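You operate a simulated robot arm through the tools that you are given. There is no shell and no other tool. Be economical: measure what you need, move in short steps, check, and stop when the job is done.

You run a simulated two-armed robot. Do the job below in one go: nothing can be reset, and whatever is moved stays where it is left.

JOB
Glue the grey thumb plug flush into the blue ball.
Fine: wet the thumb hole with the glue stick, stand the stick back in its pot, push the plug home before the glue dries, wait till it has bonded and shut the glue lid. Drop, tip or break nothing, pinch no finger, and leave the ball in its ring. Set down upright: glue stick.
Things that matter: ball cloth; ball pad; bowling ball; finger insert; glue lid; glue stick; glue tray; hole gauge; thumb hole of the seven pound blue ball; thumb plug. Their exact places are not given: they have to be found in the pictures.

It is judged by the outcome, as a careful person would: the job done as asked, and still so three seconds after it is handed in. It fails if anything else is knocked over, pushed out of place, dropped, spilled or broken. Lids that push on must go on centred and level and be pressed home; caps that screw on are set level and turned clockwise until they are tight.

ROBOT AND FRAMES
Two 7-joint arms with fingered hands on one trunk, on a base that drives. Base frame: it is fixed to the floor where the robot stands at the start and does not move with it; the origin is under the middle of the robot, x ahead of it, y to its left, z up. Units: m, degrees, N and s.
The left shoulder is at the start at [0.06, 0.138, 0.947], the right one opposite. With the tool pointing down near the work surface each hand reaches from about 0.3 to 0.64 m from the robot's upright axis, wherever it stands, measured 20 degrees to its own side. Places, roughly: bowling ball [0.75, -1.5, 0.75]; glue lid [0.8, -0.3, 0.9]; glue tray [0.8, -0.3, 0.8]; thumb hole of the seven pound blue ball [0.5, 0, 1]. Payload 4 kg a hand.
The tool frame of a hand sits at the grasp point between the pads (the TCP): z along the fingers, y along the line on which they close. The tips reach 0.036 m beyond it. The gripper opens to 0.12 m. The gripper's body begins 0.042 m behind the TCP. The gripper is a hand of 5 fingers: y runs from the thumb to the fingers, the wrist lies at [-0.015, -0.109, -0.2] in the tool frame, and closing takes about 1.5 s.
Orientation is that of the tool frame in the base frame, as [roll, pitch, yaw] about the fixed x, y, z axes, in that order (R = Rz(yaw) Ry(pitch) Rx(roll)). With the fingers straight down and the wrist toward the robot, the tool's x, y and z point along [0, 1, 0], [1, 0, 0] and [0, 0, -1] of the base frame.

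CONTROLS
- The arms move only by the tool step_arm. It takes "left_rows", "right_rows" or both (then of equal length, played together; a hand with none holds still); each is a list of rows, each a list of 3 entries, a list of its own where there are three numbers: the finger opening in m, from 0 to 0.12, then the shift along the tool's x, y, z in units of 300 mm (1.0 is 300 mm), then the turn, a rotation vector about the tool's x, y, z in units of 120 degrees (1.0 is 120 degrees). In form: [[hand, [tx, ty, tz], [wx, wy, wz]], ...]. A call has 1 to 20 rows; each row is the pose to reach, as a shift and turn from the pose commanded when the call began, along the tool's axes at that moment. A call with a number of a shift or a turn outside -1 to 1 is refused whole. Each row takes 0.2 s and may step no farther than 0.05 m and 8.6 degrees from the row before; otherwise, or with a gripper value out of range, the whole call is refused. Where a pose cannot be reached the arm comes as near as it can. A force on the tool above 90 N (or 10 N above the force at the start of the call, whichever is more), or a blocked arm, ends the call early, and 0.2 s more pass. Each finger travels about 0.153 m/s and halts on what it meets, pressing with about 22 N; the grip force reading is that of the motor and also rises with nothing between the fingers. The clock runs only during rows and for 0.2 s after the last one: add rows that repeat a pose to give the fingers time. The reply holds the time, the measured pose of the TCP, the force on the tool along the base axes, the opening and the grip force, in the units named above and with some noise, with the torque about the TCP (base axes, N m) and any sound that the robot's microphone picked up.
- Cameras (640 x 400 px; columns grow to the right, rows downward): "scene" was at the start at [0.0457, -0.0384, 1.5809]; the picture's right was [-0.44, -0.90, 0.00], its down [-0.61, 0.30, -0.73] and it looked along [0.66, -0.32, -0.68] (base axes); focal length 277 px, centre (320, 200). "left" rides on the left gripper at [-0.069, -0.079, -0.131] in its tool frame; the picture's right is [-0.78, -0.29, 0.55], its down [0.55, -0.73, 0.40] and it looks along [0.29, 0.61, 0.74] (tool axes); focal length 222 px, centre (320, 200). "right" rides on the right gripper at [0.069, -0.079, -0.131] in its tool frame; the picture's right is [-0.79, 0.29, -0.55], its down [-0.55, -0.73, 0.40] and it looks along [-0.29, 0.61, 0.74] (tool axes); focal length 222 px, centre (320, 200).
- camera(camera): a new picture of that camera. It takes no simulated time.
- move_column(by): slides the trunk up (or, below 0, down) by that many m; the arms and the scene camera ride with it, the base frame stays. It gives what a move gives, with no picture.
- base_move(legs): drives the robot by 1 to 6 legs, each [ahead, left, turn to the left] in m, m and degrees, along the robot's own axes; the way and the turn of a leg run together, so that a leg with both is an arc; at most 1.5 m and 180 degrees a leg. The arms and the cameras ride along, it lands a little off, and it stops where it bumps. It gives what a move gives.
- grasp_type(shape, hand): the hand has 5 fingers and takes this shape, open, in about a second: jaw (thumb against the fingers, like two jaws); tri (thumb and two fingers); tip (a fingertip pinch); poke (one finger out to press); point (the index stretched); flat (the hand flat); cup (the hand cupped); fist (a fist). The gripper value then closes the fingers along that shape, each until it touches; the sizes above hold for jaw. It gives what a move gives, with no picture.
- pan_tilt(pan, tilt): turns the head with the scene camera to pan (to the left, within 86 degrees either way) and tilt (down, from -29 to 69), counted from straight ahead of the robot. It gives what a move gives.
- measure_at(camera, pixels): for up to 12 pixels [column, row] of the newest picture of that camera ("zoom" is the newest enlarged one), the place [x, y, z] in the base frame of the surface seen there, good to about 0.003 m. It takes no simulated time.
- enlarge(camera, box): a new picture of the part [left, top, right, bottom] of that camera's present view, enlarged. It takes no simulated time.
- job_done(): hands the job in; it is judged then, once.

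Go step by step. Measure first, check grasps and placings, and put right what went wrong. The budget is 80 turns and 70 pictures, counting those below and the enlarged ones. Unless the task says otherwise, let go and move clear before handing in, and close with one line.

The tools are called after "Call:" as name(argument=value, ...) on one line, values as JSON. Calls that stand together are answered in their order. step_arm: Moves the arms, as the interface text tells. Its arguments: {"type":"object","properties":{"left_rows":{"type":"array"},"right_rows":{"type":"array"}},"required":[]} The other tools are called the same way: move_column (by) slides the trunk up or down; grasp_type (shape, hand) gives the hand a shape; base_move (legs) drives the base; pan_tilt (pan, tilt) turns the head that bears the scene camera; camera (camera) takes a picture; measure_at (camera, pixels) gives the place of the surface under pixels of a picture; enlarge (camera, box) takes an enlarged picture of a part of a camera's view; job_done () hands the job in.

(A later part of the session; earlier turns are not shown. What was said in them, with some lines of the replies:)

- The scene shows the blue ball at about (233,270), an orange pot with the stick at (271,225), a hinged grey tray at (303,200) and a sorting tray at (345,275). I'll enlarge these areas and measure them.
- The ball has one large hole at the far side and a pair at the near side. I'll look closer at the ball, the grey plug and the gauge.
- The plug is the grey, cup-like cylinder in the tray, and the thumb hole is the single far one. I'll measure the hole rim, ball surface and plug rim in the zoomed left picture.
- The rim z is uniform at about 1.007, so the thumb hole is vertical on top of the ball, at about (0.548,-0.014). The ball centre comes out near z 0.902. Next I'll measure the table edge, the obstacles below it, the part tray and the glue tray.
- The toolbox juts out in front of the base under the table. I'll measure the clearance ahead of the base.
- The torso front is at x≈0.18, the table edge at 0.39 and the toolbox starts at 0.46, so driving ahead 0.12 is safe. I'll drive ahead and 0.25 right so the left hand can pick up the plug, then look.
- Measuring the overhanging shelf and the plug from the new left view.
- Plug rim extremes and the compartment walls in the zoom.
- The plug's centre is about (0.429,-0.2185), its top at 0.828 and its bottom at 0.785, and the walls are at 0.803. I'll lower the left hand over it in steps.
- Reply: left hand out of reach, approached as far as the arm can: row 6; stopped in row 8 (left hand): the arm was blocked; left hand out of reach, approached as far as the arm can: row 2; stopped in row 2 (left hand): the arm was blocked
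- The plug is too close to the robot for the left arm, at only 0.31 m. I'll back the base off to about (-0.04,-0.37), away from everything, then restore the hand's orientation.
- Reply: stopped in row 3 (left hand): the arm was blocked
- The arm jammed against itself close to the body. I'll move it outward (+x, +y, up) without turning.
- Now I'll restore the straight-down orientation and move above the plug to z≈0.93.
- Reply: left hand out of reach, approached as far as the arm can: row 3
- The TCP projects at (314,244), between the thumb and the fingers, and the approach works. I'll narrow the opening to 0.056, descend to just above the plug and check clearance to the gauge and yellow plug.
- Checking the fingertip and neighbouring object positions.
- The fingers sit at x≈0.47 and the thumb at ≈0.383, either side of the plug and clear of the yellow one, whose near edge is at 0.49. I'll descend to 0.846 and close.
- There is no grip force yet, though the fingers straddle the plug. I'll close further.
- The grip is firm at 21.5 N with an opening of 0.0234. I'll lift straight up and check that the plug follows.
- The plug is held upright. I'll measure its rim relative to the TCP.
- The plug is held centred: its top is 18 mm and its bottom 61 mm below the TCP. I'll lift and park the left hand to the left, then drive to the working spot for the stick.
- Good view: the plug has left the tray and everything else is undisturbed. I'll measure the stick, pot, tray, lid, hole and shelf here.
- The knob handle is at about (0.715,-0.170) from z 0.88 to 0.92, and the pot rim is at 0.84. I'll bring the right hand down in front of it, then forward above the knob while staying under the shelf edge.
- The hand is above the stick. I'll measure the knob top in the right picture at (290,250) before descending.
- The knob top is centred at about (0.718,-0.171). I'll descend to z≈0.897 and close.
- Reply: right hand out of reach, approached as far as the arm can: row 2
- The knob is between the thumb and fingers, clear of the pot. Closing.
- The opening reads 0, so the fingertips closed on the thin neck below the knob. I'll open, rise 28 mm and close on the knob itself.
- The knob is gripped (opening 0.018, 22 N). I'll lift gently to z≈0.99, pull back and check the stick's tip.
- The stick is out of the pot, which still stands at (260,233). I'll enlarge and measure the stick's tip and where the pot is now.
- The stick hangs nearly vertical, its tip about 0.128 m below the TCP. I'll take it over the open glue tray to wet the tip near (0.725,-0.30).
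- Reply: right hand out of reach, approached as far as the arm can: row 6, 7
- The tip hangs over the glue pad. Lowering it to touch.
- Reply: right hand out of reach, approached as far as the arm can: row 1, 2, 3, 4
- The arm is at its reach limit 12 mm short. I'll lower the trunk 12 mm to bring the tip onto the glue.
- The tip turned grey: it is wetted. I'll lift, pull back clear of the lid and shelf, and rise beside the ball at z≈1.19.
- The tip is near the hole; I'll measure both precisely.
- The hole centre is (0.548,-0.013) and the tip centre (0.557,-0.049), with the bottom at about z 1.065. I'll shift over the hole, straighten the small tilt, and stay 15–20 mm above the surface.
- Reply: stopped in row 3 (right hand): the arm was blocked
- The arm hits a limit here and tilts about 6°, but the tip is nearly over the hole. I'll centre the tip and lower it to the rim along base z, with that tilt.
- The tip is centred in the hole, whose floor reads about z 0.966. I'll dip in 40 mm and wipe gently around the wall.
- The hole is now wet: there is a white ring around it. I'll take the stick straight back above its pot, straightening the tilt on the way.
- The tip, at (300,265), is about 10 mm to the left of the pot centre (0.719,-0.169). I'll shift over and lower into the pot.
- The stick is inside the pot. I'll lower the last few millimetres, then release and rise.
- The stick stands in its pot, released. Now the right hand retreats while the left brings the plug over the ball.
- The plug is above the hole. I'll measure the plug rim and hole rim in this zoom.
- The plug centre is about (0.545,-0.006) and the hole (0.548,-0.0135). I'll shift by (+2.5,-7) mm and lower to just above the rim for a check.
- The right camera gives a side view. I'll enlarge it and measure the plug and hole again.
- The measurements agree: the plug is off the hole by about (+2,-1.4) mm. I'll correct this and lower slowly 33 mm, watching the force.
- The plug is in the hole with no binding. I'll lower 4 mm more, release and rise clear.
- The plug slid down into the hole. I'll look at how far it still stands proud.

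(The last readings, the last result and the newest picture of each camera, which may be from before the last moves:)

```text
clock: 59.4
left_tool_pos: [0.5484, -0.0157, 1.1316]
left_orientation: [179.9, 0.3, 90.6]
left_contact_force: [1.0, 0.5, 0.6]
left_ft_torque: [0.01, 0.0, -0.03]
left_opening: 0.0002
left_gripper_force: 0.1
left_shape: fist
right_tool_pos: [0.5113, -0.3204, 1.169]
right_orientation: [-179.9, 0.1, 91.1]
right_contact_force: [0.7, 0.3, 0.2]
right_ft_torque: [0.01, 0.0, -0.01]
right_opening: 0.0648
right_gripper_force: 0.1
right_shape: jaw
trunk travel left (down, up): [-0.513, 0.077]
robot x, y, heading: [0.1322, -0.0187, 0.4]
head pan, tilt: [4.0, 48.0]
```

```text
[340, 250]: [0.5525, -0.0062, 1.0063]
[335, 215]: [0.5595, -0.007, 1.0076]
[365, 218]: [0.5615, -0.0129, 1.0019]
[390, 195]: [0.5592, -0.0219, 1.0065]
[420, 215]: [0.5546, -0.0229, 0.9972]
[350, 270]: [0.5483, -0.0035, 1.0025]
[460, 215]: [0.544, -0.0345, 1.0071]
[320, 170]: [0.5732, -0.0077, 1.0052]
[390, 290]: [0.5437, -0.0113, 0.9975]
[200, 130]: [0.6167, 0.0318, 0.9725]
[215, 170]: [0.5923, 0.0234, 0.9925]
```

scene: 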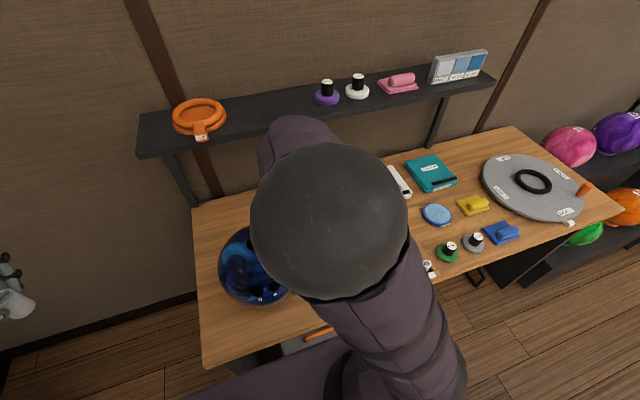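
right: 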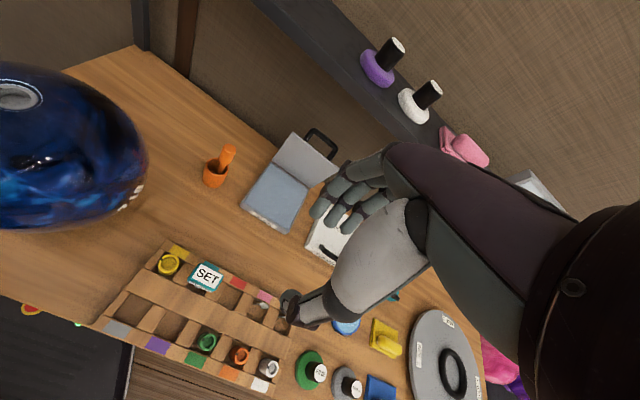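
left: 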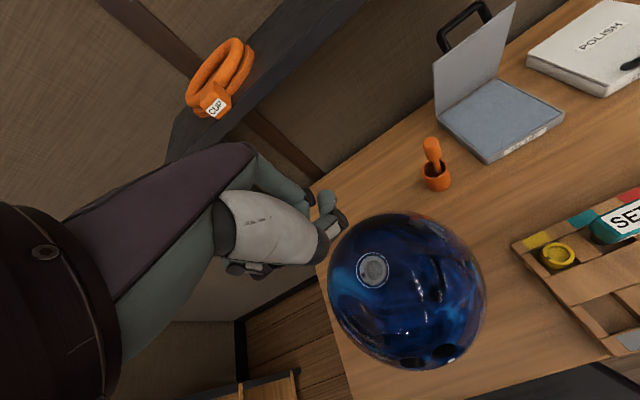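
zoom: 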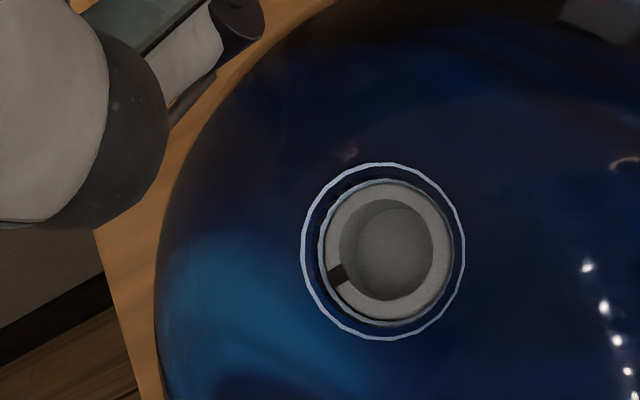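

The rim reads about 1.0065, level with the surrounding ball surface. I'll still press it home with one finger; I'm switching to the poke shape and checking where its tip is.

Call:
grasp_type(hand="left", shape="poke")

Call:
enlarge(camera="left", box=[220, 130, 420, 300])

Call:
enlarge(camera="scene", box=[220, 80, 420, 260])

```text
clock: 60.3
left_tool_pos: [0.5483, -0.0164, 1.1316]
left_orientation: [179.9, 0.3, 90.7]
left_contact_force: [1.1, 0.0, -0.5]
left_ft_torque: [-0.03, -0.02, -0.02]
left_opening: 0.0
left_gripper_force: 0.1
left_shape: poke
right_tool_pos: [0.5116, -0.3219, 1.1696]
right_orientation: [-179.9, 0.1, 91.0]
right_contact_force: [-0.3, 0.4, 0.0]
right_ft_torque: [0.03, 0.02, 0.02]
right_opening: 0.0648
right_gripper_force: 0.1
right_shape: jaw
trunk travel left (down, up): [-0.513, 0.077]
robot x, y, heading: [0.1351, -0.0228, 0.4]
head pan, tilt: [4.0, 48.0]
```

```text
2.35 times, centred on (320, 215) of left
```

zoom: 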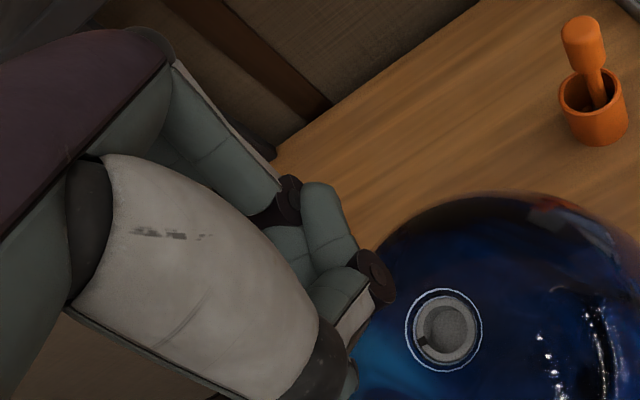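

```text
2.22 times, centred on (320, 170) of scene
```

zoom: 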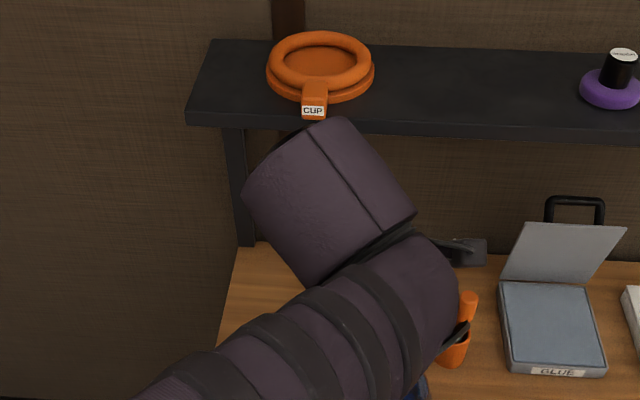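

The hand is right above the plug. I'll descend in steps, reading the force.

Call:
step_arm(left_rows=[[0.0, [0.01, 0, 0.1], [0, 0, 0]], [0.0, [0.01, 0, 0.2], [0, 0, 0]], [0.0, [0.01, 0, 0.26], [0, 0, 0]], [0.0, [0.01, 0, 0.29], [0, 0, 0]], [0.0, [0.01, 0, 0.3], [0, 0, 0]]])

Call:
enlarge(camera="right", box=[0, 0, 130, 130])

```text
clock: 61.5
left_tool_pos: [0.5467, -0.0188, 1.0441]
left_orientation: [-179.5, 1.9, 90.0]
left_contact_force: [0.2, 0.2, -0.2]
left_ft_torque: [0.0, -0.01, 0.0]
left_opening: 0.0003
left_gripper_force: 0.1
left_shape: poke
right_tool_pos: [0.5114, -0.3204, 1.1681]
right_orientation: [-179.9, 0.2, 91.1]
right_contact_force: [0.5, -0.6, 0.0]
right_ft_torque: [-0.03, -0.01, -0.02]
right_opening: 0.0649
right_gripper_force: 0.0
right_shape: jaw
trunk travel left (down, up): [-0.513, 0.077]
robot x, y, heading: [0.1353, -0.0206, 0.1]
head pan, tilt: [4.0, 48.0]
```

```text
3.08 times, centred on (65, 65) of right
```

zoom: 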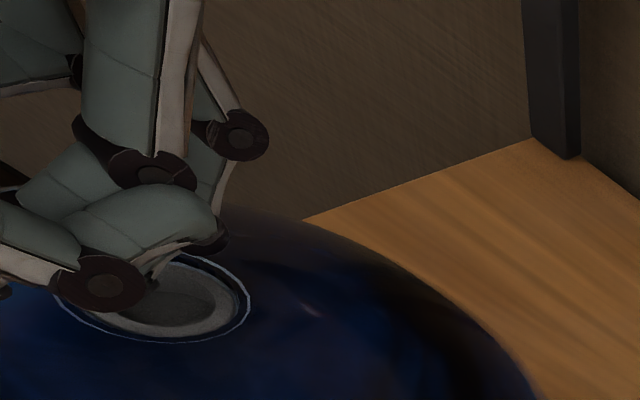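

No contact yet and it is very close. Continuing down in 3 mm steps.

Call:
step_arm(left_rows=[[0.0, [0.015, 0, 0.01], [0, 0, 0]], [0.0, [0.015, 0, 0.02], [0, 0, 0]], [0.0, [0.015, 0, 0.03], [0, 0, 0]], [0.0, [0.015, 0, 0.04], [0, 0, 0]]])

```text
clock: 62.5
left_tool_pos: [0.5462, -0.0197, 1.0372]
left_orientation: [-179.5, 3.4, 89.3]
left_contact_force: [8.4, 1.5, 33.8]
left_ft_torque: [0.46, 0.08, -0.13]
left_opening: 0.0001
left_gripper_force: 0.1
left_shape: poke
right_tool_pos: [0.511, -0.322, 1.1694]
right_orientation: [-180.0, 0.1, 91.1]
right_contact_force: [-0.6, -0.4, 0.2]
right_ft_torque: [-0.02, -0.02, 0.03]
right_opening: 0.0646
right_gripper_force: 0.1
right_shape: jaw
trunk travel left (down, up): [-0.513, 0.077]
robot x, y, heading: [0.1357, -0.0217, 0.7]
head pan, tilt: [4.0, 48.0]
```

It is pressing with 34 N. I'll press a little more and hold.

Call:
step_arm(left_rows=[[0.0, [0, 0, 0.006], [0, 0, 0]], [0.0, [0, 0, 0.006], [0, 0, 0]], [0.0, [0, 0, 0.006], [0, 0, 0]], [0.0, [0, 0, 0.006], [0, 0, 0]], [0.0, [0, 0, 0.006], [0, 0, 0]]])

Call:
enlarge(camera="right", box=[0, 0, 130, 130])

```text
clock: 63.7
left_tool_pos: [0.5453, -0.0192, 1.0353]
left_orientation: [-179.3, 3.7, 89.7]
left_contact_force: [6.6, -2.0, 37.6]
left_ft_torque: [0.36, 0.07, -0.03]
left_opening: 0.0
left_gripper_force: 0.0
left_shape: poke
right_tool_pos: [0.5099, -0.3214, 1.1688]
right_orientation: [-179.9, 0.1, 91.1]
right_contact_force: [-0.7, -0.3, 0.4]
right_ft_torque: [0.01, 0.03, 0.04]
right_opening: 0.0651
right_gripper_force: 0.1
right_shape: jaw
trunk travel left (down, up): [-0.513, 0.077]
robot x, y, heading: [0.1332, -0.0264, 0.6]
head pan, tilt: [4.0, 48.0]
```

```text
3.08 times, centred on (65, 65) of right
```

zoom: 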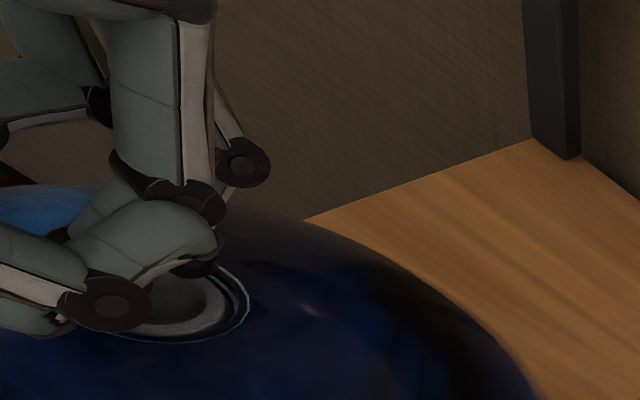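

It held at 38 N. I'll lift and inspect the seating.

Call:
step_arm(left_rows=[[0.0, [0, 0, -0.05], [0, 0, 0]], [0.0, [0, 0, -0.2], [0, 0, 0]], [0.0, [0, 0, -0.34], [0, 0, 0]]])

Call:
enlarge(camera="right", box=[0, 60, 70, 130])

Call:
enlarge(camera="left", box=[330, 230, 430, 310])

```text
clock: 64.5
left_tool_pos: [0.5472, -0.0036, 1.1327]
left_orientation: [-180.0, 0.2, 90.6]
left_contact_force: [0.2, 0.7, -0.8]
left_ft_torque: [-0.02, 0.01, -0.01]
left_opening: 0.0
left_gripper_force: 0.0
left_shape: poke
right_tool_pos: [0.5126, -0.3202, 1.1686]
right_orientation: [-179.9, 0.2, 91.1]
right_contact_force: [0.8, 1.0, 0.1]
right_ft_torque: [0.0, -0.01, -0.02]
right_opening: 0.0648
right_gripper_force: 0.1
right_shape: jaw
trunk travel left (down, up): [-0.513, 0.077]
robot x, y, heading: [0.1357, -0.0246, 0.6]
head pan, tilt: [4.0, 48.0]
```

```text
5.71 times, centred on (35, 95) of right
```

zoom: 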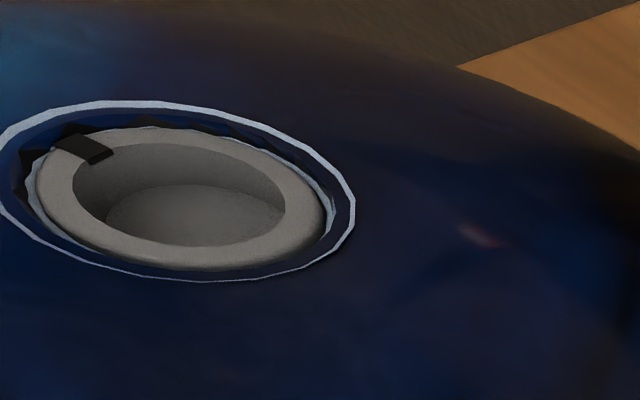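

```text
5.00 times, centred on (380, 270) of left
```

zoom: 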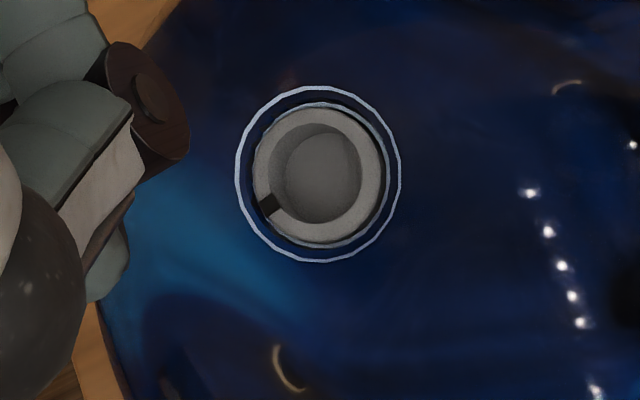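

Call:
measure_at(camera="zoom", pixels=[[270, 150], [320, 118], [368, 150], [370, 200], [325, 232], [265, 180], [240, 240], [320, 80], [410, 175], [320, 270], [230, 170], [310, 180]])

```text
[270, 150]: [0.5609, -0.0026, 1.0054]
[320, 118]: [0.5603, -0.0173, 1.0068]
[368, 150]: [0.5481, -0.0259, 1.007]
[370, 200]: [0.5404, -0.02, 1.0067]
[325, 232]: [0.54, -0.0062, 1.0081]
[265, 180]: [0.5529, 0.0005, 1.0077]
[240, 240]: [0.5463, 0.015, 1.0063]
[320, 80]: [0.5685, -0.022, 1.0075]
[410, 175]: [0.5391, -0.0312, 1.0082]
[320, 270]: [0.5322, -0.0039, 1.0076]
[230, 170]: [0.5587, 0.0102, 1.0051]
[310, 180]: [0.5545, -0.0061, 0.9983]
```

The plug rim (about 1.0068) matches the surrounding ball surface, so it is flush. While the glue bonds I'll park the left hand and tilt the right hand 40° forward toward the glue lid to look at it.

Call:
step_arm(left_rows=[[0.0, [0, 0, -0.12], [0, 0, 0]], [0.0, [0.12, -0.04, -0.18], [0, 0, 0]], [0.0, [0.26, -0.08, -0.18], [0, 0, 0]], [0.0, [0.4, -0.12, -0.18], [0, 0, 0]], [0.0, [0.54, -0.16, -0.18], [0, 0, 0]], [0.0, [0.68, -0.2, -0.18], [0, 0, 0]], [0.0, [0.82, -0.24, -0.18], [0, 0, 0]]], right_rows=[[0.06, [0, 0.04, 0.03], [-0.06, 0, 0]], [0.06, [0, 0.08, 0.06], [-0.12, 0, 0]], [0.06, [-0.01, 0.12, 0.09], [-0.18, 0, 0]], [0.06, [-0.02, 0.16, 0.12], [-0.24, 0, 0]], [0.06, [-0.03, 0.2, 0.15], [-0.29, 0, 0]], [0.06, [-0.03, 0.24, 0.18], [-0.333, 0, 0]], [0.06, [-0.03, 0.28, 0.2], [-0.333, 0, 0]]])

Call:
camera(camera="right")

```text
clock: 66.1
left_tool_pos: [0.4701, 0.2431, 1.1837]
left_orientation: [180.0, 0.2, 90.4]
left_contact_force: [-0.8, 0.4, 0.8]
left_ft_torque: [-0.03, 0.02, 0.01]
left_opening: 0.0
left_gripper_force: 0.1
left_shape: poke
right_tool_pos: [0.5956, -0.3278, 1.1109]
right_orientation: [140.2, 0.1, 90.9]
right_contact_force: [0.0, 0.6, 0.3]
right_ft_torque: [-0.02, 0.0, -0.05]
right_opening: 0.0601
right_gripper_force: 0.1
right_shape: jaw
trunk travel left (down, up): [-0.513, 0.077]
robot x, y, heading: [0.1358, -0.0237, 0.5]
head pan, tilt: [4.0, 48.0]
```

```text
11 pictures are left
```

right: 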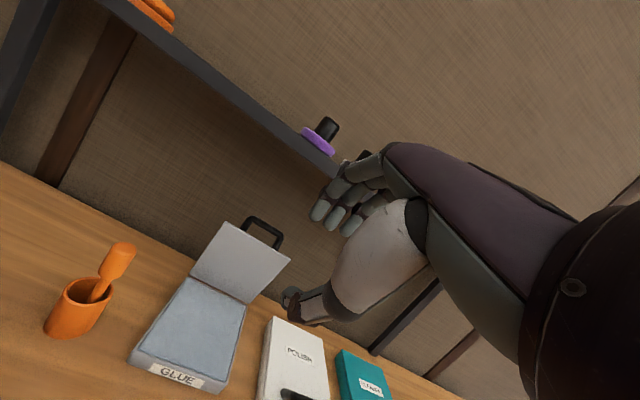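

I have 11 pictures left. I'll measure the lid edge, handle and shelf in this one.

Call:
measure_at(camera="right", pixels=[[225, 226], [255, 242], [285, 260], [246, 221], [251, 217], [264, 223], [281, 237], [278, 246], [195, 273], [243, 300], [265, 135], [262, 143]])

```text
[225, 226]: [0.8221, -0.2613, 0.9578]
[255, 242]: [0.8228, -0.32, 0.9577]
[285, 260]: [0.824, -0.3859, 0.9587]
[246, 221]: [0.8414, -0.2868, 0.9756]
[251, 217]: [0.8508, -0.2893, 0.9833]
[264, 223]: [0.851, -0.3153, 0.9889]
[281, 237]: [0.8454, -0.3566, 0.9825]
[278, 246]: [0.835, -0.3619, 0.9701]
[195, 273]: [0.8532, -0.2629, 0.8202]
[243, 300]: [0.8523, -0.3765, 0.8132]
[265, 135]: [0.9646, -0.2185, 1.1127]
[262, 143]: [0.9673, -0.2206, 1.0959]
```

The handle bar is at (0.851, y -0.29…-0.36, 0.987), just behind and above the lid's top edge at (0.823, 0.958). I'll bring the open hand, tilted 45°, with the fingers passing over and behind the bar, below the shelf.

Call:
step_arm(right_rows=[[0.08, [0.003, 0.05, 0.128], [-0.01, 0, 0]], [0.1, [0.005, 0.1, 0.256], [-0.02, 0, 0]], [0.11, [0.008, 0.15, 0.385], [-0.03, 0, 0]], [0.11, [0.01, 0.196, 0.513], [-0.042, 0, 0]], [0.11, [0.01, 0.24, 0.6], [-0.042, 0, 0]], [0.11, [0.01, 0.285, 0.68], [-0.042, 0, 0]], [0.11, [0.01, 0.324, 0.755], [-0.042, 0, 0]], [0.11, [0.01, 0.324, 0.755], [-0.042, 0, 0]]])

Call:
camera(camera="right")

```text
clock: 67.9
left_tool_pos: [0.4713, 0.2422, 1.1848]
left_orientation: [180.0, 0.2, 90.5]
left_contact_force: [0.3, 0.2, 0.0]
left_ft_torque: [-0.02, 0.03, 0.0]
left_opening: 0.0
left_gripper_force: 0.0
left_shape: poke
right_tool_pos: [0.8137, -0.32, 0.999]
right_orientation: [135.1, 0.1, 91.1]
right_contact_force: [-0.1, 0.6, 0.8]
right_ft_torque: [0.01, 0.0, 0.0]
right_opening: 0.11
right_gripper_force: 0.1
right_shape: jaw
trunk travel left (down, up): [-0.513, 0.077]
robot x, y, heading: [0.1355, -0.0261, 0.4]
head pan, tilt: [4.0, 48.0]
```

```text
10 pictures are left
```

right: 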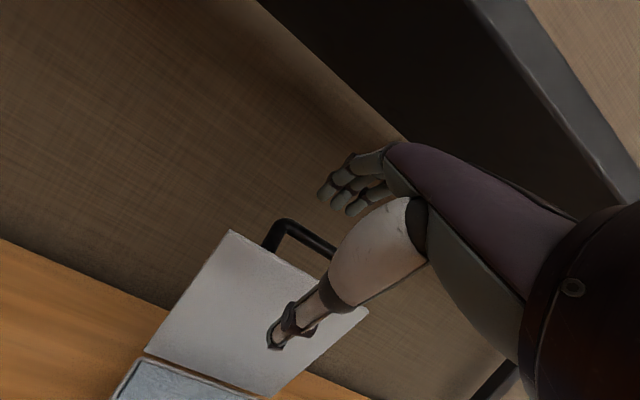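

The fingers are behind the handle and the thumb is in front of the lid. I'll lower 4 cm, then pull the lid forward along its arc to about 40°.

Call:
step_arm(right_rows=[[0.11, [0, -0.047, 0.047], [0, 0, 0]], [0.11, [0, -0.094, 0.094], [0, 0, 0]], [0.11, [0, -0.13, 0.059], [0, 0, 0]], [0.11, [0, -0.181, 0.016], [0, 0, 0]], [0.11, [0, -0.252, -0.031], [0, 0, 0]], [0.11, [0, -0.332, -0.068], [0, 0, 0]], [0.11, [0, -0.424, -0.094], [0, 0, 0]], [0.11, [0, -0.5, -0.113], [0, 0, 0]]])

Call:
camera(camera="right")

```text
clock: 69.7
left_tool_pos: [0.471, 0.2406, 1.1839]
left_orientation: [179.9, 0.2, 90.5]
left_contact_force: [-0.3, -0.1, -0.1]
left_ft_torque: [0.0, -0.01, 0.01]
left_opening: 0.0
left_gripper_force: 0.0
left_shape: poke
right_tool_pos: [0.6871, -0.3246, 0.9154]
right_orientation: [134.9, 0.0, 91.3]
right_contact_force: [-0.6, -0.8, 0.2]
right_ft_torque: [0.01, -0.01, -0.01]
right_opening: 0.1101
right_gripper_force: 0.0
right_shape: jaw
trunk travel left (down, up): [-0.513, 0.077]
robot x, y, heading: [0.1346, -0.0253, 0.4]
head pan, tilt: [4.0, 48.0]
```

```text
9 pictures are left
```

right: 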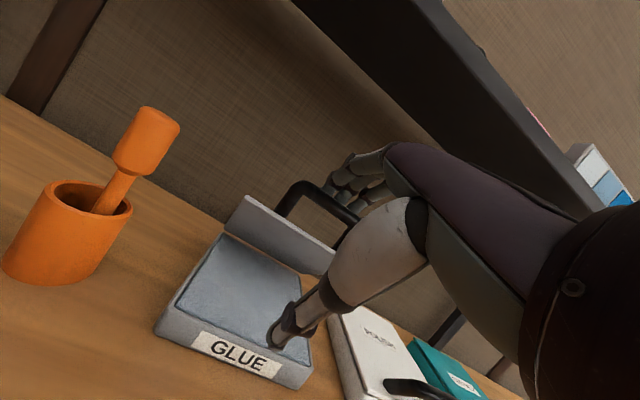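

The lid follows, with the handle hooked by the fingers and the thumb in front of the tray. I'll continue along the arc to about 62°.

Call:
step_arm(right_rows=[[0.11, [0, -0.057, 0.0], [0, 0, 0]], [0.11, [0, -0.123, 0.005], [0, 0, 0]], [0.11, [0, -0.203, 0.019], [0, 0, 0]], [0.11, [0, -0.203, 0.019], [0, 0, 0]]])

Call:
camera(camera="right")

```text
clock: 70.7
left_tool_pos: [0.4712, 0.2411, 1.1849]
left_orientation: [179.9, 0.3, 90.6]
left_contact_force: [-0.6, 0.1, 0.5]
left_ft_torque: [0.02, 0.02, -0.02]
left_opening: 0.0002
left_gripper_force: 0.0
left_shape: poke
right_tool_pos: [0.6419, -0.3235, 0.8725]
right_orientation: [135.0, 0.1, 91.0]
right_contact_force: [-0.2, 0.0, 0.2]
right_ft_torque: [0.02, -0.01, 0.01]
right_opening: 0.1103
right_gripper_force: 0.1
right_shape: jaw
trunk travel left (down, up): [-0.513, 0.077]
robot x, y, heading: [0.1362, -0.0239, 0.6]
head pan, tilt: [4.0, 48.0]
```

```text
8 pictures are left
```

right: 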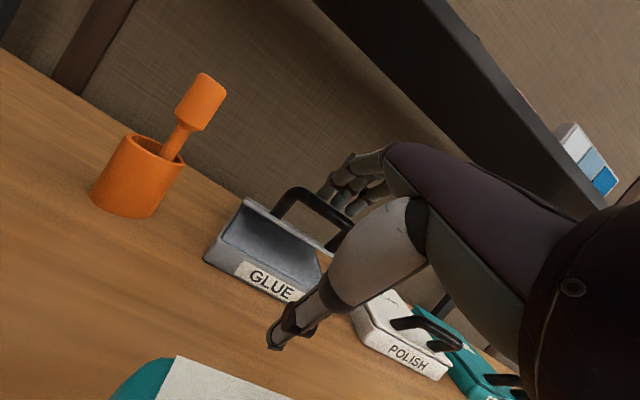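

The lid is nearly shut and the hand is clear in front of it. I'll lift straight up off the handle, close the hand and turn it straight down above the handle bar.

Call:
step_arm(right_rows=[[0.115, [0, 0.106, -0.106], [0, 0, 0]], [0.115, [0, 0.212, -0.212], [0, 0, 0]], [0.08, [0, 0.3, -0.3], [0.06, 0, 0]], [0.04, [0, 0.32, -0.28], [0.12, 0, 0]], [0.0, [0, 0.34, -0.26], [0.18, 0, 0]], [0.0, [0, 0.36, -0.24], [0.24, 0, 0]], [0.0, [0, 0.38, -0.22], [0.3, 0, 0]], [0.0, [0, 0.402, -0.199], [0.36, 0, 0]], [0.0, [0, 0.402, -0.199], [0.375, 0, 0]], [0.0, [0, 0.402, -0.199], [0.375, 0, 0]]])

Call:
camera(camera="right")

```text
clock: 72.9
left_tool_pos: [0.4716, 0.2413, 1.1835]
left_orientation: [-179.9, 0.3, 90.7]
left_contact_force: [0.1, 0.0, 0.0]
left_ft_torque: [0.05, -0.04, 0.0]
left_opening: 0.0004
left_gripper_force: 0.2
left_shape: poke
right_tool_pos: [0.6897, -0.322, 0.9984]
right_orientation: [-179.9, 0.1, 91.1]
right_contact_force: [0.0, -0.2, 1.2]
right_ft_torque: [0.01, -0.01, 0.02]
right_opening: 0.0
right_gripper_force: 21.6
right_shape: jaw
right hand out of reach, approached as far as the arm can: row 3
trunk travel left (down, up): [-0.513, 0.077]
robot x, y, heading: [0.133, -0.0219, 0.3]
head pan, tilt: [4.0, 48.0]
```

```text
7 pictures are left
```

right: 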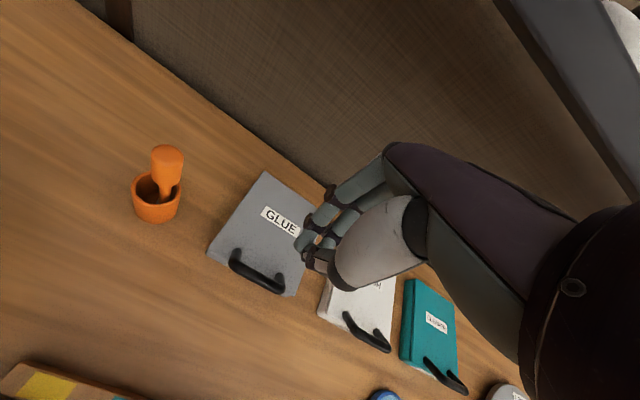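

The lid seems to have dropped shut. I'll measure its level at several points against the closed POLISH box.

Call:
measure_at(camera="right", pixels=[[265, 182], [250, 215], [222, 248], [262, 250], [280, 262], [235, 258], [255, 275], [300, 225], [345, 300], [365, 300], [290, 292]])

```text
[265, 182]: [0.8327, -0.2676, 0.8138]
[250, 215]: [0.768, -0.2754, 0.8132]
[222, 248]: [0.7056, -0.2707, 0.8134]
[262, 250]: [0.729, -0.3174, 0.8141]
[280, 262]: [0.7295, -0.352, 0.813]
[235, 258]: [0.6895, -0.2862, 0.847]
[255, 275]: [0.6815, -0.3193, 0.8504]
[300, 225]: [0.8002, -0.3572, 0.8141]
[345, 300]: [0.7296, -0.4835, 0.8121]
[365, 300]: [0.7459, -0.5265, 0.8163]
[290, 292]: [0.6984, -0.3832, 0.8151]
```

The lid is shut and level, z 0.8135 at front and back, like the POLISH box. I'll retreat the right hand and wait for the glue to bond.

Call:
step_arm(right_rows=[[0.0, [0, -0.1, -0.05], [0, 0, 0]], [0.0, [0, -0.22, -0.13], [0, 0, 0]], [0.0, [0, -0.33, -0.23], [0, 0, 0]], [0.0, [-0.03, -0.43, -0.33], [0, 0, 0]], [0.0, [-0.06, -0.52, -0.45], [0, 0, 0]], [0.0, [-0.06, -0.52, -0.5], [0, 0, 0]]])

Call:
step_arm(right_rows=[[0, [0, 0, 0], [0, 0, 0]], [0, [0, 0, 0], [0, 0, 0]], [0, [0, 0, 0], [0, 0, 0]], [0, [0, 0, 0], [0, 0, 0]], [0, [0, 0, 0], [0, 0, 0]], [0, [0, 0, 0], [0, 0, 0]], [0, [0, 0, 0], [0, 0, 0]], [0, [0, 0, 0], [0, 0, 0]], [0, [0, 0, 0], [0, 0, 0]], [0, [0, 0, 0], [0, 0, 0]], [0, [0, 0, 0], [0, 0, 0]], [0, [0, 0, 0], [0, 0, 0]], [0, [0, 0, 0], [0, 0, 0]], [0, [0, 0, 0], [0, 0, 0]], [0, [0, 0, 0], [0, 0, 0]], [0, [0, 0, 0], [0, 0, 0]], [0, [0, 0, 0], [0, 0, 0]], [0, [0, 0, 0], [0, 0, 0]], [0, [0, 0, 0], [0, 0, 0]], [0, [0, 0, 0], [0, 0, 0]]])

Call:
step_arm(right_rows=[[0, [0, 0, 0], [0, 0, 0]], [0, [0, 0, 0], [0, 0, 0]], [0, [0, 0, 0], [0, 0, 0]], [0, [0, 0, 0], [0, 0, 0]], [0, [0, 0, 0], [0, 0, 0]], [0, [0, 0, 0], [0, 0, 0]], [0, [0, 0, 0], [0, 0, 0]], [0, [0, 0, 0], [0, 0, 0]], [0, [0, 0, 0], [0, 0, 0]], [0, [0, 0, 0], [0, 0, 0]], [0, [0, 0, 0], [0, 0, 0]], [0, [0, 0, 0], [0, 0, 0]], [0, [0, 0, 0], [0, 0, 0]], [0, [0, 0, 0], [0, 0, 0]], [0, [0, 0, 0], [0, 0, 0]], [0, [0, 0, 0], [0, 0, 0]], [0, [0, 0, 0], [0, 0, 0]], [0, [0, 0, 0], [0, 0, 0]], [0, [0, 0, 0], [0, 0, 0]], [0, [0, 0, 0], [0, 0, 0]]])

Call:
camera(camera="scene")

```text
clock: 74.3
left_tool_pos: [0.4723, 0.2403, 1.1831]
left_orientation: [179.9, 0.3, 90.6]
left_contact_force: [-0.3, 0.2, -0.3]
left_ft_torque: [-0.01, -0.01, -0.02]
left_opening: 0.0003
left_gripper_force: 0.0
left_shape: poke
right_tool_pos: [0.5329, -0.345, 1.1481]
right_orientation: [-179.9, 0.1, 91.1]
right_contact_force: [-1.7, -0.2, 0.2]
right_ft_torque: [-0.02, 0.0, 0.01]
right_opening: 0.0
right_gripper_force: 21.7
right_shape: jaw
trunk travel left (down, up): [-0.513, 0.077]
robot x, y, heading: [0.1318, -0.0225, 0.4]
head pan, tilt: [4.0, 48.0]
```

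```text
clock: 78.5
left_tool_pos: [0.4709, 0.2408, 1.1853]
left_orientation: [-179.9, 0.3, 90.5]
left_contact_force: [-1.2, 0.3, -0.3]
left_ft_torque: [0.0, -0.02, 0.02]
left_opening: 0.0
left_gripper_force: 0.0
left_shape: poke
right_tool_pos: [0.5331, -0.3442, 1.1481]
right_orientation: [-179.9, 0.1, 91.1]
right_contact_force: [-0.6, -0.1, -0.6]
right_ft_torque: [-0.03, -0.01, -0.02]
right_opening: 0.0003
right_gripper_force: 22.2
right_shape: jaw
trunk travel left (down, up): [-0.513, 0.077]
robot x, y, heading: [0.1369, -0.024, 0.3]
head pan, tilt: [4.0, 48.0]
```

```text
clock: 82.7
left_tool_pos: [0.4711, 0.2413, 1.1847]
left_orientation: [-179.9, 0.3, 90.6]
left_contact_force: [0.6, 1.2, -0.1]
left_ft_torque: [0.01, -0.01, 0.0]
left_opening: 0.0001
left_gripper_force: 0.0
left_shape: poke
right_tool_pos: [0.5333, -0.344, 1.1485]
right_orientation: [-179.9, 0.2, 91.1]
right_contact_force: [-0.2, -0.3, -0.1]
right_ft_torque: [-0.01, 0.01, 0.0]
right_opening: 0.0
right_gripper_force: 22.5
right_shape: jaw
trunk travel left (down, up): [-0.513, 0.077]
robot x, y, heading: [0.1384, -0.0243, 0.2]
head pan, tilt: [4.0, 48.0]
```

```text
6 pictures are left
```

scene: 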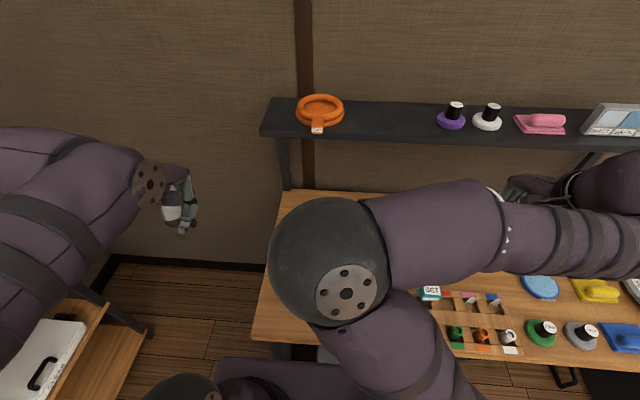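

The right arm hides the ball from the scene camera. I'll keep waiting, then check with the left camera.

Call:
step_arm(right_rows=[[0.03, [0, 0, 0], [0, 0, 0]], [0.06, [0, 0, 0], [0, 0, 0]], [0.06, [0, 0, 0], [0, 0, 0]], [0.06, [0, 0, 0], [0, 0, 0]], [0.06, [0, 0, 0], [0, 0, 0]], [0.06, [0, 0, 0], [0, 0, 0]], [0.06, [0, 0, 0], [0, 0, 0]], [0.06, [0, 0, 0], [0, 0, 0]], [0.06, [0, 0, 0], [0, 0, 0]], [0.06, [0, 0, 0], [0, 0, 0]], [0.06, [0, 0, 0], [0, 0, 0]], [0.06, [0, 0, 0], [0, 0, 0]], [0.06, [0, 0, 0], [0, 0, 0]], [0.06, [0, 0, 0], [0, 0, 0]], [0.06, [0, 0, 0], [0, 0, 0]], [0.06, [0, 0, 0], [0, 0, 0]], [0.06, [0, 0, 0], [0, 0, 0]], [0.06, [0, 0, 0], [0, 0, 0]], [0.06, [0, 0, 0], [0, 0, 0]], [0.06, [0, 0, 0], [0, 0, 0]]])

Call:
step_arm(right_rows=[[0.06, [0, 0, 0], [0, 0, 0]], [0.06, [0, 0, 0], [0, 0, 0]], [0.06, [0, 0, 0], [0, 0, 0]], [0.06, [0, 0, 0], [0, 0, 0]], [0.06, [0, 0, 0], [0, 0, 0]], [0.06, [0, 0, 0], [0, 0, 0]], [0.06, [0, 0, 0], [0, 0, 0]], [0.06, [0, 0, 0], [0, 0, 0]], [0.06, [0, 0, 0], [0, 0, 0]], [0.06, [0, 0, 0], [0, 0, 0]], [0.06, [0, 0, 0], [0, 0, 0]], [0.06, [0, 0, 0], [0, 0, 0]], [0.06, [0, 0, 0], [0, 0, 0]], [0.06, [0, 0, 0], [0, 0, 0]], [0.06, [0, 0, 0], [0, 0, 0]], [0.06, [0, 0, 0], [0, 0, 0]], [0.06, [0, 0, 0], [0, 0, 0]], [0.06, [0, 0, 0], [0, 0, 0]], [0.06, [0, 0, 0], [0, 0, 0]], [0.06, [0, 0, 0], [0, 0, 0]]])

Call:
step_arm(right_rows=[[0.06, [0, 0, 0], [0, 0, 0]], [0.06, [0, 0, 0], [0, 0, 0]], [0.06, [0, 0, 0], [0, 0, 0]], [0.06, [0, 0, 0], [0, 0, 0]], [0.06, [0, 0, 0], [0, 0, 0]], [0.06, [0, 0, 0], [0, 0, 0]], [0.06, [0, 0, 0], [0, 0, 0]], [0.06, [0, 0, 0], [0, 0, 0]], [0.06, [0, 0, 0], [0, 0, 0]], [0.06, [0, 0, 0], [0, 0, 0]], [0.06, [0, 0, 0], [0, 0, 0]], [0.06, [0, 0, 0], [0, 0, 0]], [0.06, [0, 0, 0], [0, 0, 0]], [0.06, [0, 0, 0], [0, 0, 0]], [0.06, [0, 0, 0], [0, 0, 0]], [0.06, [0, 0, 0], [0, 0, 0]], [0.06, [0, 0, 0], [0, 0, 0]], [0.06, [0, 0, 0], [0, 0, 0]], [0.06, [0, 0, 0], [0, 0, 0]], [0.06, [0, 0, 0], [0, 0, 0]]])

Call:
camera(camera="left")

```text
clock: 86.9
left_tool_pos: [0.4709, 0.2414, 1.1831]
left_orientation: [180.0, 0.3, 90.5]
left_contact_force: [0.3, -0.2, -0.9]
left_ft_torque: [-0.01, 0.0, 0.01]
left_opening: 0.0002
left_gripper_force: 0.1
left_shape: poke
right_tool_pos: [0.5339, -0.3449, 1.1478]
right_orientation: [-179.8, 0.1, 91.1]
right_contact_force: [-1.0, 0.0, 0.3]
right_ft_torque: [-0.02, -0.02, -0.01]
right_opening: 0.0597
right_gripper_force: 0.0
right_shape: jaw
trunk travel left (down, up): [-0.513, 0.077]
robot x, y, heading: [0.1359, -0.0228, 0.5]
head pan, tilt: [4.0, 48.0]
```

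```text
clock: 91.1
left_tool_pos: [0.471, 0.2419, 1.1846]
left_orientation: [180.0, 0.3, 90.6]
left_contact_force: [0.2, 0.3, 1.3]
left_ft_torque: [-0.02, -0.01, -0.01]
left_opening: 0.0
left_gripper_force: 0.1
left_shape: poke
right_tool_pos: [0.5331, -0.345, 1.148]
right_orientation: [-179.8, 0.1, 91.1]
right_contact_force: [1.1, 0.1, 0.3]
right_ft_torque: [-0.01, -0.01, 0.04]
right_opening: 0.0599
right_gripper_force: 0.1
right_shape: jaw
trunk travel left (down, up): [-0.513, 0.077]
robot x, y, heading: [0.1382, -0.0223, 0.3]
head pan, tilt: [4.0, 48.0]
```

```text
clock: 95.3
left_tool_pos: [0.4715, 0.241, 1.1847]
left_orientation: [-179.9, 0.3, 90.6]
left_contact_force: [0.0, -0.4, 0.7]
left_ft_torque: [-0.02, -0.01, 0.02]
left_opening: 0.0
left_gripper_force: 0.0
left_shape: poke
right_tool_pos: [0.534, -0.3454, 1.1485]
right_orientation: [-179.9, 0.1, 91.1]
right_contact_force: [-0.1, -0.2, 0.3]
right_ft_torque: [-0.01, -0.02, 0.0]
right_opening: 0.0598
right_gripper_force: 0.0
right_shape: jaw
trunk travel left (down, up): [-0.513, 0.077]
robot x, y, heading: [0.139, -0.0236, 0.4]
head pan, tilt: [4.0, 48.0]
```

```text
5 pictures are left
```

left: 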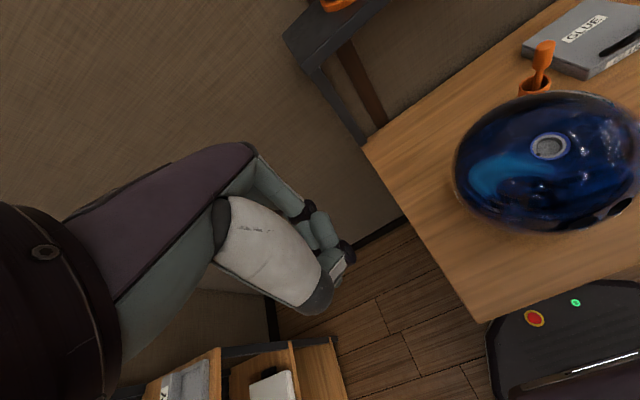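

Call:
enlarge(camera="left", box=[515, 115, 585, 180])

Call:
measure_at(camera="left", pixels=[[540, 140], [550, 136], [562, 143], [560, 155], [542, 156], [530, 145], [550, 128], [575, 145]])

```text
6.15 times, centred on (550, 148) of left
```

zoom: 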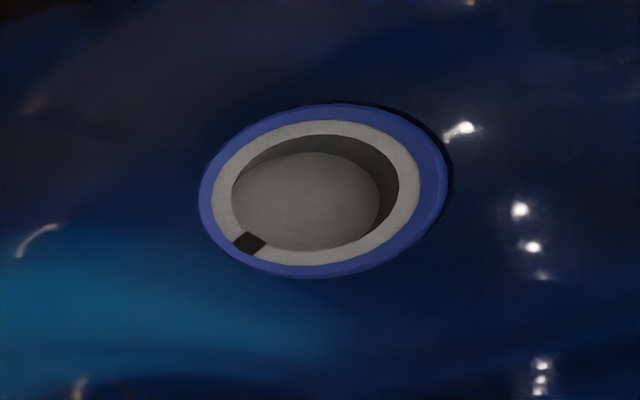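

```text
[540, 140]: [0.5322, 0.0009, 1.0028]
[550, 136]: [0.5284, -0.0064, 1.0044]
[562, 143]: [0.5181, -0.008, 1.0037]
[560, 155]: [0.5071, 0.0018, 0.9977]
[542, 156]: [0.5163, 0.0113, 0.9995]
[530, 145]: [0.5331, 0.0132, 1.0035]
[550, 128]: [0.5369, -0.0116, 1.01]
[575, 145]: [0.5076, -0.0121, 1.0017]
```

The glue ring has turned a uniform blue, so it has bonded. But the plug now reads near (0.520,0.002) instead of (0.549,-0.013), so I need to check whether the ball moved, by fitting its surface.

Call:
measure_at(camera="left", pixels=[[480, 150], [500, 190], [520, 120], [560, 105], [610, 120], [600, 190], [540, 215], [580, 170], [530, 85], [540, 50], [590, 70], [480, 260]])

```text
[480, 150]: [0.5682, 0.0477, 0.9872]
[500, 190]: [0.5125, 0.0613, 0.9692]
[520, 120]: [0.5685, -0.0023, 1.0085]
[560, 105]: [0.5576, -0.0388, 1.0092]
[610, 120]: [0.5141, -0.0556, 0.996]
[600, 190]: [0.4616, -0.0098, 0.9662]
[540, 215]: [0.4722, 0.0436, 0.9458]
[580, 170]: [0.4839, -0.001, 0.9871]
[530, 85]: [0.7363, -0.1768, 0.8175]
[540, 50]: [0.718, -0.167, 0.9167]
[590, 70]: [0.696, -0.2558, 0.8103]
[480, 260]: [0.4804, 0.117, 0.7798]
```

The ball's centre is unchanged at (0.548,-0.014,0.902), so it is still in its ring, but it seems to have turned a bit. I'll move the right arm aside to get a clear scene view.

Call:
step_arm(right_rows=[[0.06, [-0.1, 0, -0.1], [0, 0, 0]], [0.06, [-0.22, 0, -0.2], [0, 0, 0]], [0.06, [-0.35, -0.03, -0.25], [0, 0, 0]], [0.06, [-0.48, -0.06, -0.3], [0, 0, 0]], [0.06, [-0.6, -0.1, -0.35], [0, 0, 0]], [0.06, [-0.6, -0.1, -0.35], [0, 0, 0]]])

Call:
pan_tilt(pan=-2, tilt=60)

Call:
camera(camera="scene")

```text
clock: 96.7
left_tool_pos: [0.4706, 0.2422, 1.1842]
left_orientation: [-180.0, 0.3, 90.5]
left_contact_force: [-0.8, -0.1, 0.0]
left_ft_torque: [-0.02, -0.01, 0.0]
left_opening: 0.0
left_gripper_force: 0.1
left_shape: poke
right_tool_pos: [0.5054, -0.5246, 1.2499]
right_orientation: [-179.9, 0.1, 91.2]
right_contact_force: [0.9, -0.1, -0.1]
right_ft_torque: [-0.05, -0.03, 0.03]
right_opening: 0.0595
right_gripper_force: 0.0
right_shape: jaw
trunk travel left (down, up): [-0.513, 0.077]
robot x, y, heading: [0.1373, -0.0229, 0.4]
head pan, tilt: [4.0, 48.0]
```

```text
clock: 97.5
left_tool_pos: [0.4715, 0.2416, 1.1837]
left_orientation: [-180.0, 0.3, 90.7]
left_contact_force: [-0.1, 0.7, -0.9]
left_ft_torque: [0.0, 0.0, 0.0]
left_opening: 0.0
left_gripper_force: 0.1
left_shape: poke
right_tool_pos: [0.5048, -0.526, 1.2499]
right_orientation: [-179.9, 0.2, 91.1]
right_contact_force: [0.3, 0.3, 0.4]
right_ft_torque: [-0.01, 0.0, 0.0]
right_opening: 0.0595
right_gripper_force: 0.0
right_shape: jaw
trunk travel left (down, up): [-0.513, 0.077]
robot x, y, heading: [0.137, -0.0236, 0.6]
head pan, tilt: [-2.0, 60.0]
```

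```text
3 pictures are left
```

scene: 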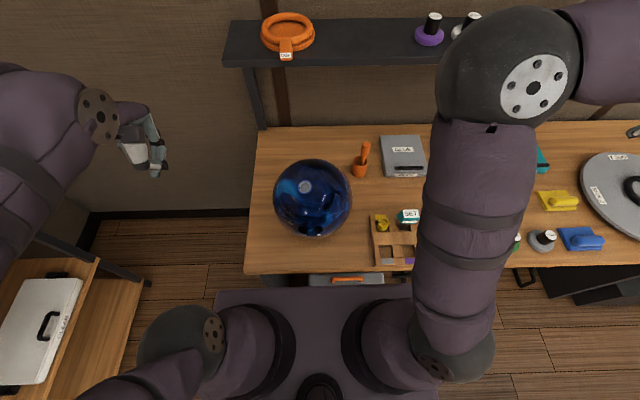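

Call:
measure_at(camera="scene", pixels=[[306, 183], [306, 191], [300, 187], [312, 187], [306, 178], [306, 197], [296, 187], [318, 187], [308, 231], [316, 230], [330, 190], [320, 165]])

Call:
enlarge(camera="scene", box=[265, 150, 365, 245])

```text
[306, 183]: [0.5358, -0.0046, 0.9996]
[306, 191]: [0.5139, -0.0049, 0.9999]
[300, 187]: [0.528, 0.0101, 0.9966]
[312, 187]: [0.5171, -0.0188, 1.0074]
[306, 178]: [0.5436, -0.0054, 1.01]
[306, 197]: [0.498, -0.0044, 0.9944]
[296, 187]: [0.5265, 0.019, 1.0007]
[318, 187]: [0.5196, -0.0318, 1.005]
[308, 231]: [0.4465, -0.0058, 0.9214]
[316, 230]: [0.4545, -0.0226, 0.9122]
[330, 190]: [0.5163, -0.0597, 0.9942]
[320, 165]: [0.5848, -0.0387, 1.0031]
```

```text
4.21 times, centred on (315, 198) of scene
```

zoom: 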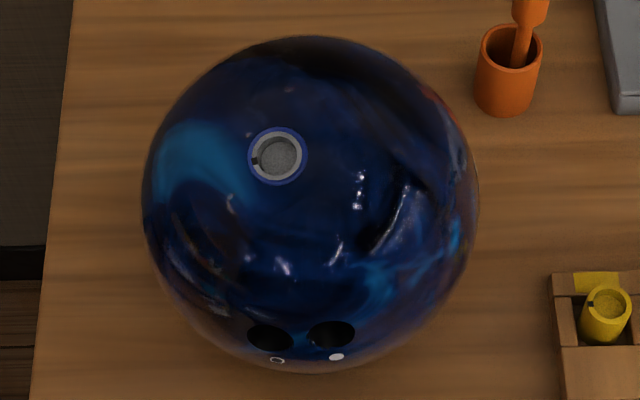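

The scene view shows the lid shut, the stick upright in its pot, and the plug flush with a set (blue) glue ring. The ball is in its ring, only turned about 14° in place. I'll wait a little longer and check that nothing is drifting.

Call:
step_arm(right_rows=[[0.06, [0, 0, 0], [0, 0, 0]], [0.06, [0, 0, 0], [0, 0, 0]], [0.06, [0, 0, 0], [0, 0, 0]], [0.06, [0, 0, 0], [0, 0, 0]], [0.06, [0, 0, 0], [0, 0, 0]], [0.06, [0, 0, 0], [0, 0, 0]], [0.06, [0, 0, 0], [0, 0, 0]], [0.06, [0, 0, 0], [0, 0, 0]], [0.06, [0, 0, 0], [0, 0, 0]], [0.06, [0, 0, 0], [0, 0, 0]], [0.06, [0, 0, 0], [0, 0, 0]], [0.06, [0, 0, 0], [0, 0, 0]], [0.06, [0, 0, 0], [0, 0, 0]], [0.06, [0, 0, 0], [0, 0, 0]], [0.06, [0, 0, 0], [0, 0, 0]], [0.06, [0, 0, 0], [0, 0, 0]], [0.06, [0, 0, 0], [0, 0, 0]], [0.06, [0, 0, 0], [0, 0, 0]], [0.06, [0, 0, 0], [0, 0, 0]], [0.06, [0, 0, 0], [0, 0, 0]]])

Call:
step_arm(right_rows=[[0.06, [0, 0, 0], [0, 0, 0]], [0.06, [0, 0, 0], [0, 0, 0]], [0.06, [0, 0, 0], [0, 0, 0]], [0.06, [0, 0, 0], [0, 0, 0]], [0.06, [0, 0, 0], [0, 0, 0]], [0.06, [0, 0, 0], [0, 0, 0]], [0.06, [0, 0, 0], [0, 0, 0]], [0.06, [0, 0, 0], [0, 0, 0]], [0.06, [0, 0, 0], [0, 0, 0]], [0.06, [0, 0, 0], [0, 0, 0]], [0.06, [0, 0, 0], [0, 0, 0]], [0.06, [0, 0, 0], [0, 0, 0]], [0.06, [0, 0, 0], [0, 0, 0]], [0.06, [0, 0, 0], [0, 0, 0]], [0.06, [0, 0, 0], [0, 0, 0]], [0.06, [0, 0, 0], [0, 0, 0]], [0.06, [0, 0, 0], [0, 0, 0]], [0.06, [0, 0, 0], [0, 0, 0]], [0.06, [0, 0, 0], [0, 0, 0]], [0.06, [0, 0, 0], [0, 0, 0]]])

Call:
enlarge(camera="scene", box=[265, 150, 365, 245])

Call:
measure_at(camera="zoom", pixels=[[276, 134], [276, 180], [256, 157], [298, 157], [276, 120], [276, 195], [240, 157], [315, 157], [277, 157]])

```text
clock: 101.7
left_tool_pos: [0.4717, 0.24, 1.1833]
left_orientation: [-179.9, 0.2, 90.6]
left_contact_force: [-0.4, -0.4, -0.1]
left_ft_torque: [-0.02, -0.01, 0.02]
left_opening: 0.0002
left_gripper_force: 0.0
left_shape: poke
right_tool_pos: [0.5068, -0.5246, 1.2496]
right_orientation: [-180.0, 0.1, 91.3]
right_contact_force: [-0.1, 0.3, -0.5]
right_ft_torque: [-0.05, 0.01, 0.01]
right_opening: 0.0598
right_gripper_force: 0.1
right_shape: jaw
trunk travel left (down, up): [-0.513, 0.077]
robot x, y, heading: [0.1358, -0.0263, 0.5]
head pan, tilt: [-2.0, 60.0]
```

```text
clock: 105.9
left_tool_pos: [0.4704, 0.2407, 1.1829]
left_orientation: [180.0, 0.3, 90.6]
left_contact_force: [0.4, -0.6, 0.2]
left_ft_torque: [0.0, 0.03, 0.0]
left_opening: 0.0001
left_gripper_force: 0.0
left_shape: poke
right_tool_pos: [0.5068, -0.5251, 1.2495]
right_orientation: [-179.9, 0.2, 91.1]
right_contact_force: [-0.3, -0.1, 0.3]
right_ft_torque: [-0.01, 0.01, 0.0]
right_opening: 0.0598
right_gripper_force: 0.0
right_shape: jaw
trunk travel left (down, up): [-0.513, 0.077]
robot x, y, heading: [0.1361, -0.0208, 0.6]
head pan, tilt: [-2.0, 60.0]
```

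```text
4.21 times, centred on (315, 198) of scene
```

zoom: 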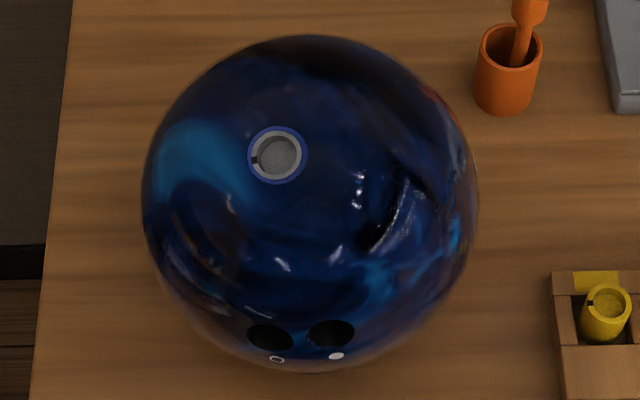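

```text
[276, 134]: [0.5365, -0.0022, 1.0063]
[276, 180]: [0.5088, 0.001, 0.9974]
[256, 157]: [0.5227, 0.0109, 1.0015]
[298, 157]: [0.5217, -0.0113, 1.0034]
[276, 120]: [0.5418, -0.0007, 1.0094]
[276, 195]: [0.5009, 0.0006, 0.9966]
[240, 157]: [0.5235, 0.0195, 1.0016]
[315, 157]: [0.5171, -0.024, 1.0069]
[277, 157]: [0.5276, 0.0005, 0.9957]
```

The picture and readings are stable: the plug is bonded and flush, the lid is shut, the stick is upright in its pot and both hands are clear. Handing in.

Call:
job_done()

```text
The job is handed in.
```

The grey thumb plug is glued into the blue ball; its rim reads level to within about 2 mm, inside the 3 mm measuring error. The glue ring changed from white to an even blue, which I took to mean it has bonded. The glue stick is upright in its pot, the glue lid is shut and level, and the ball is in its ring. However, the ball turned about 14° in the ring some time after the plug was pressed in; I don't know what turned it and left it as it was.
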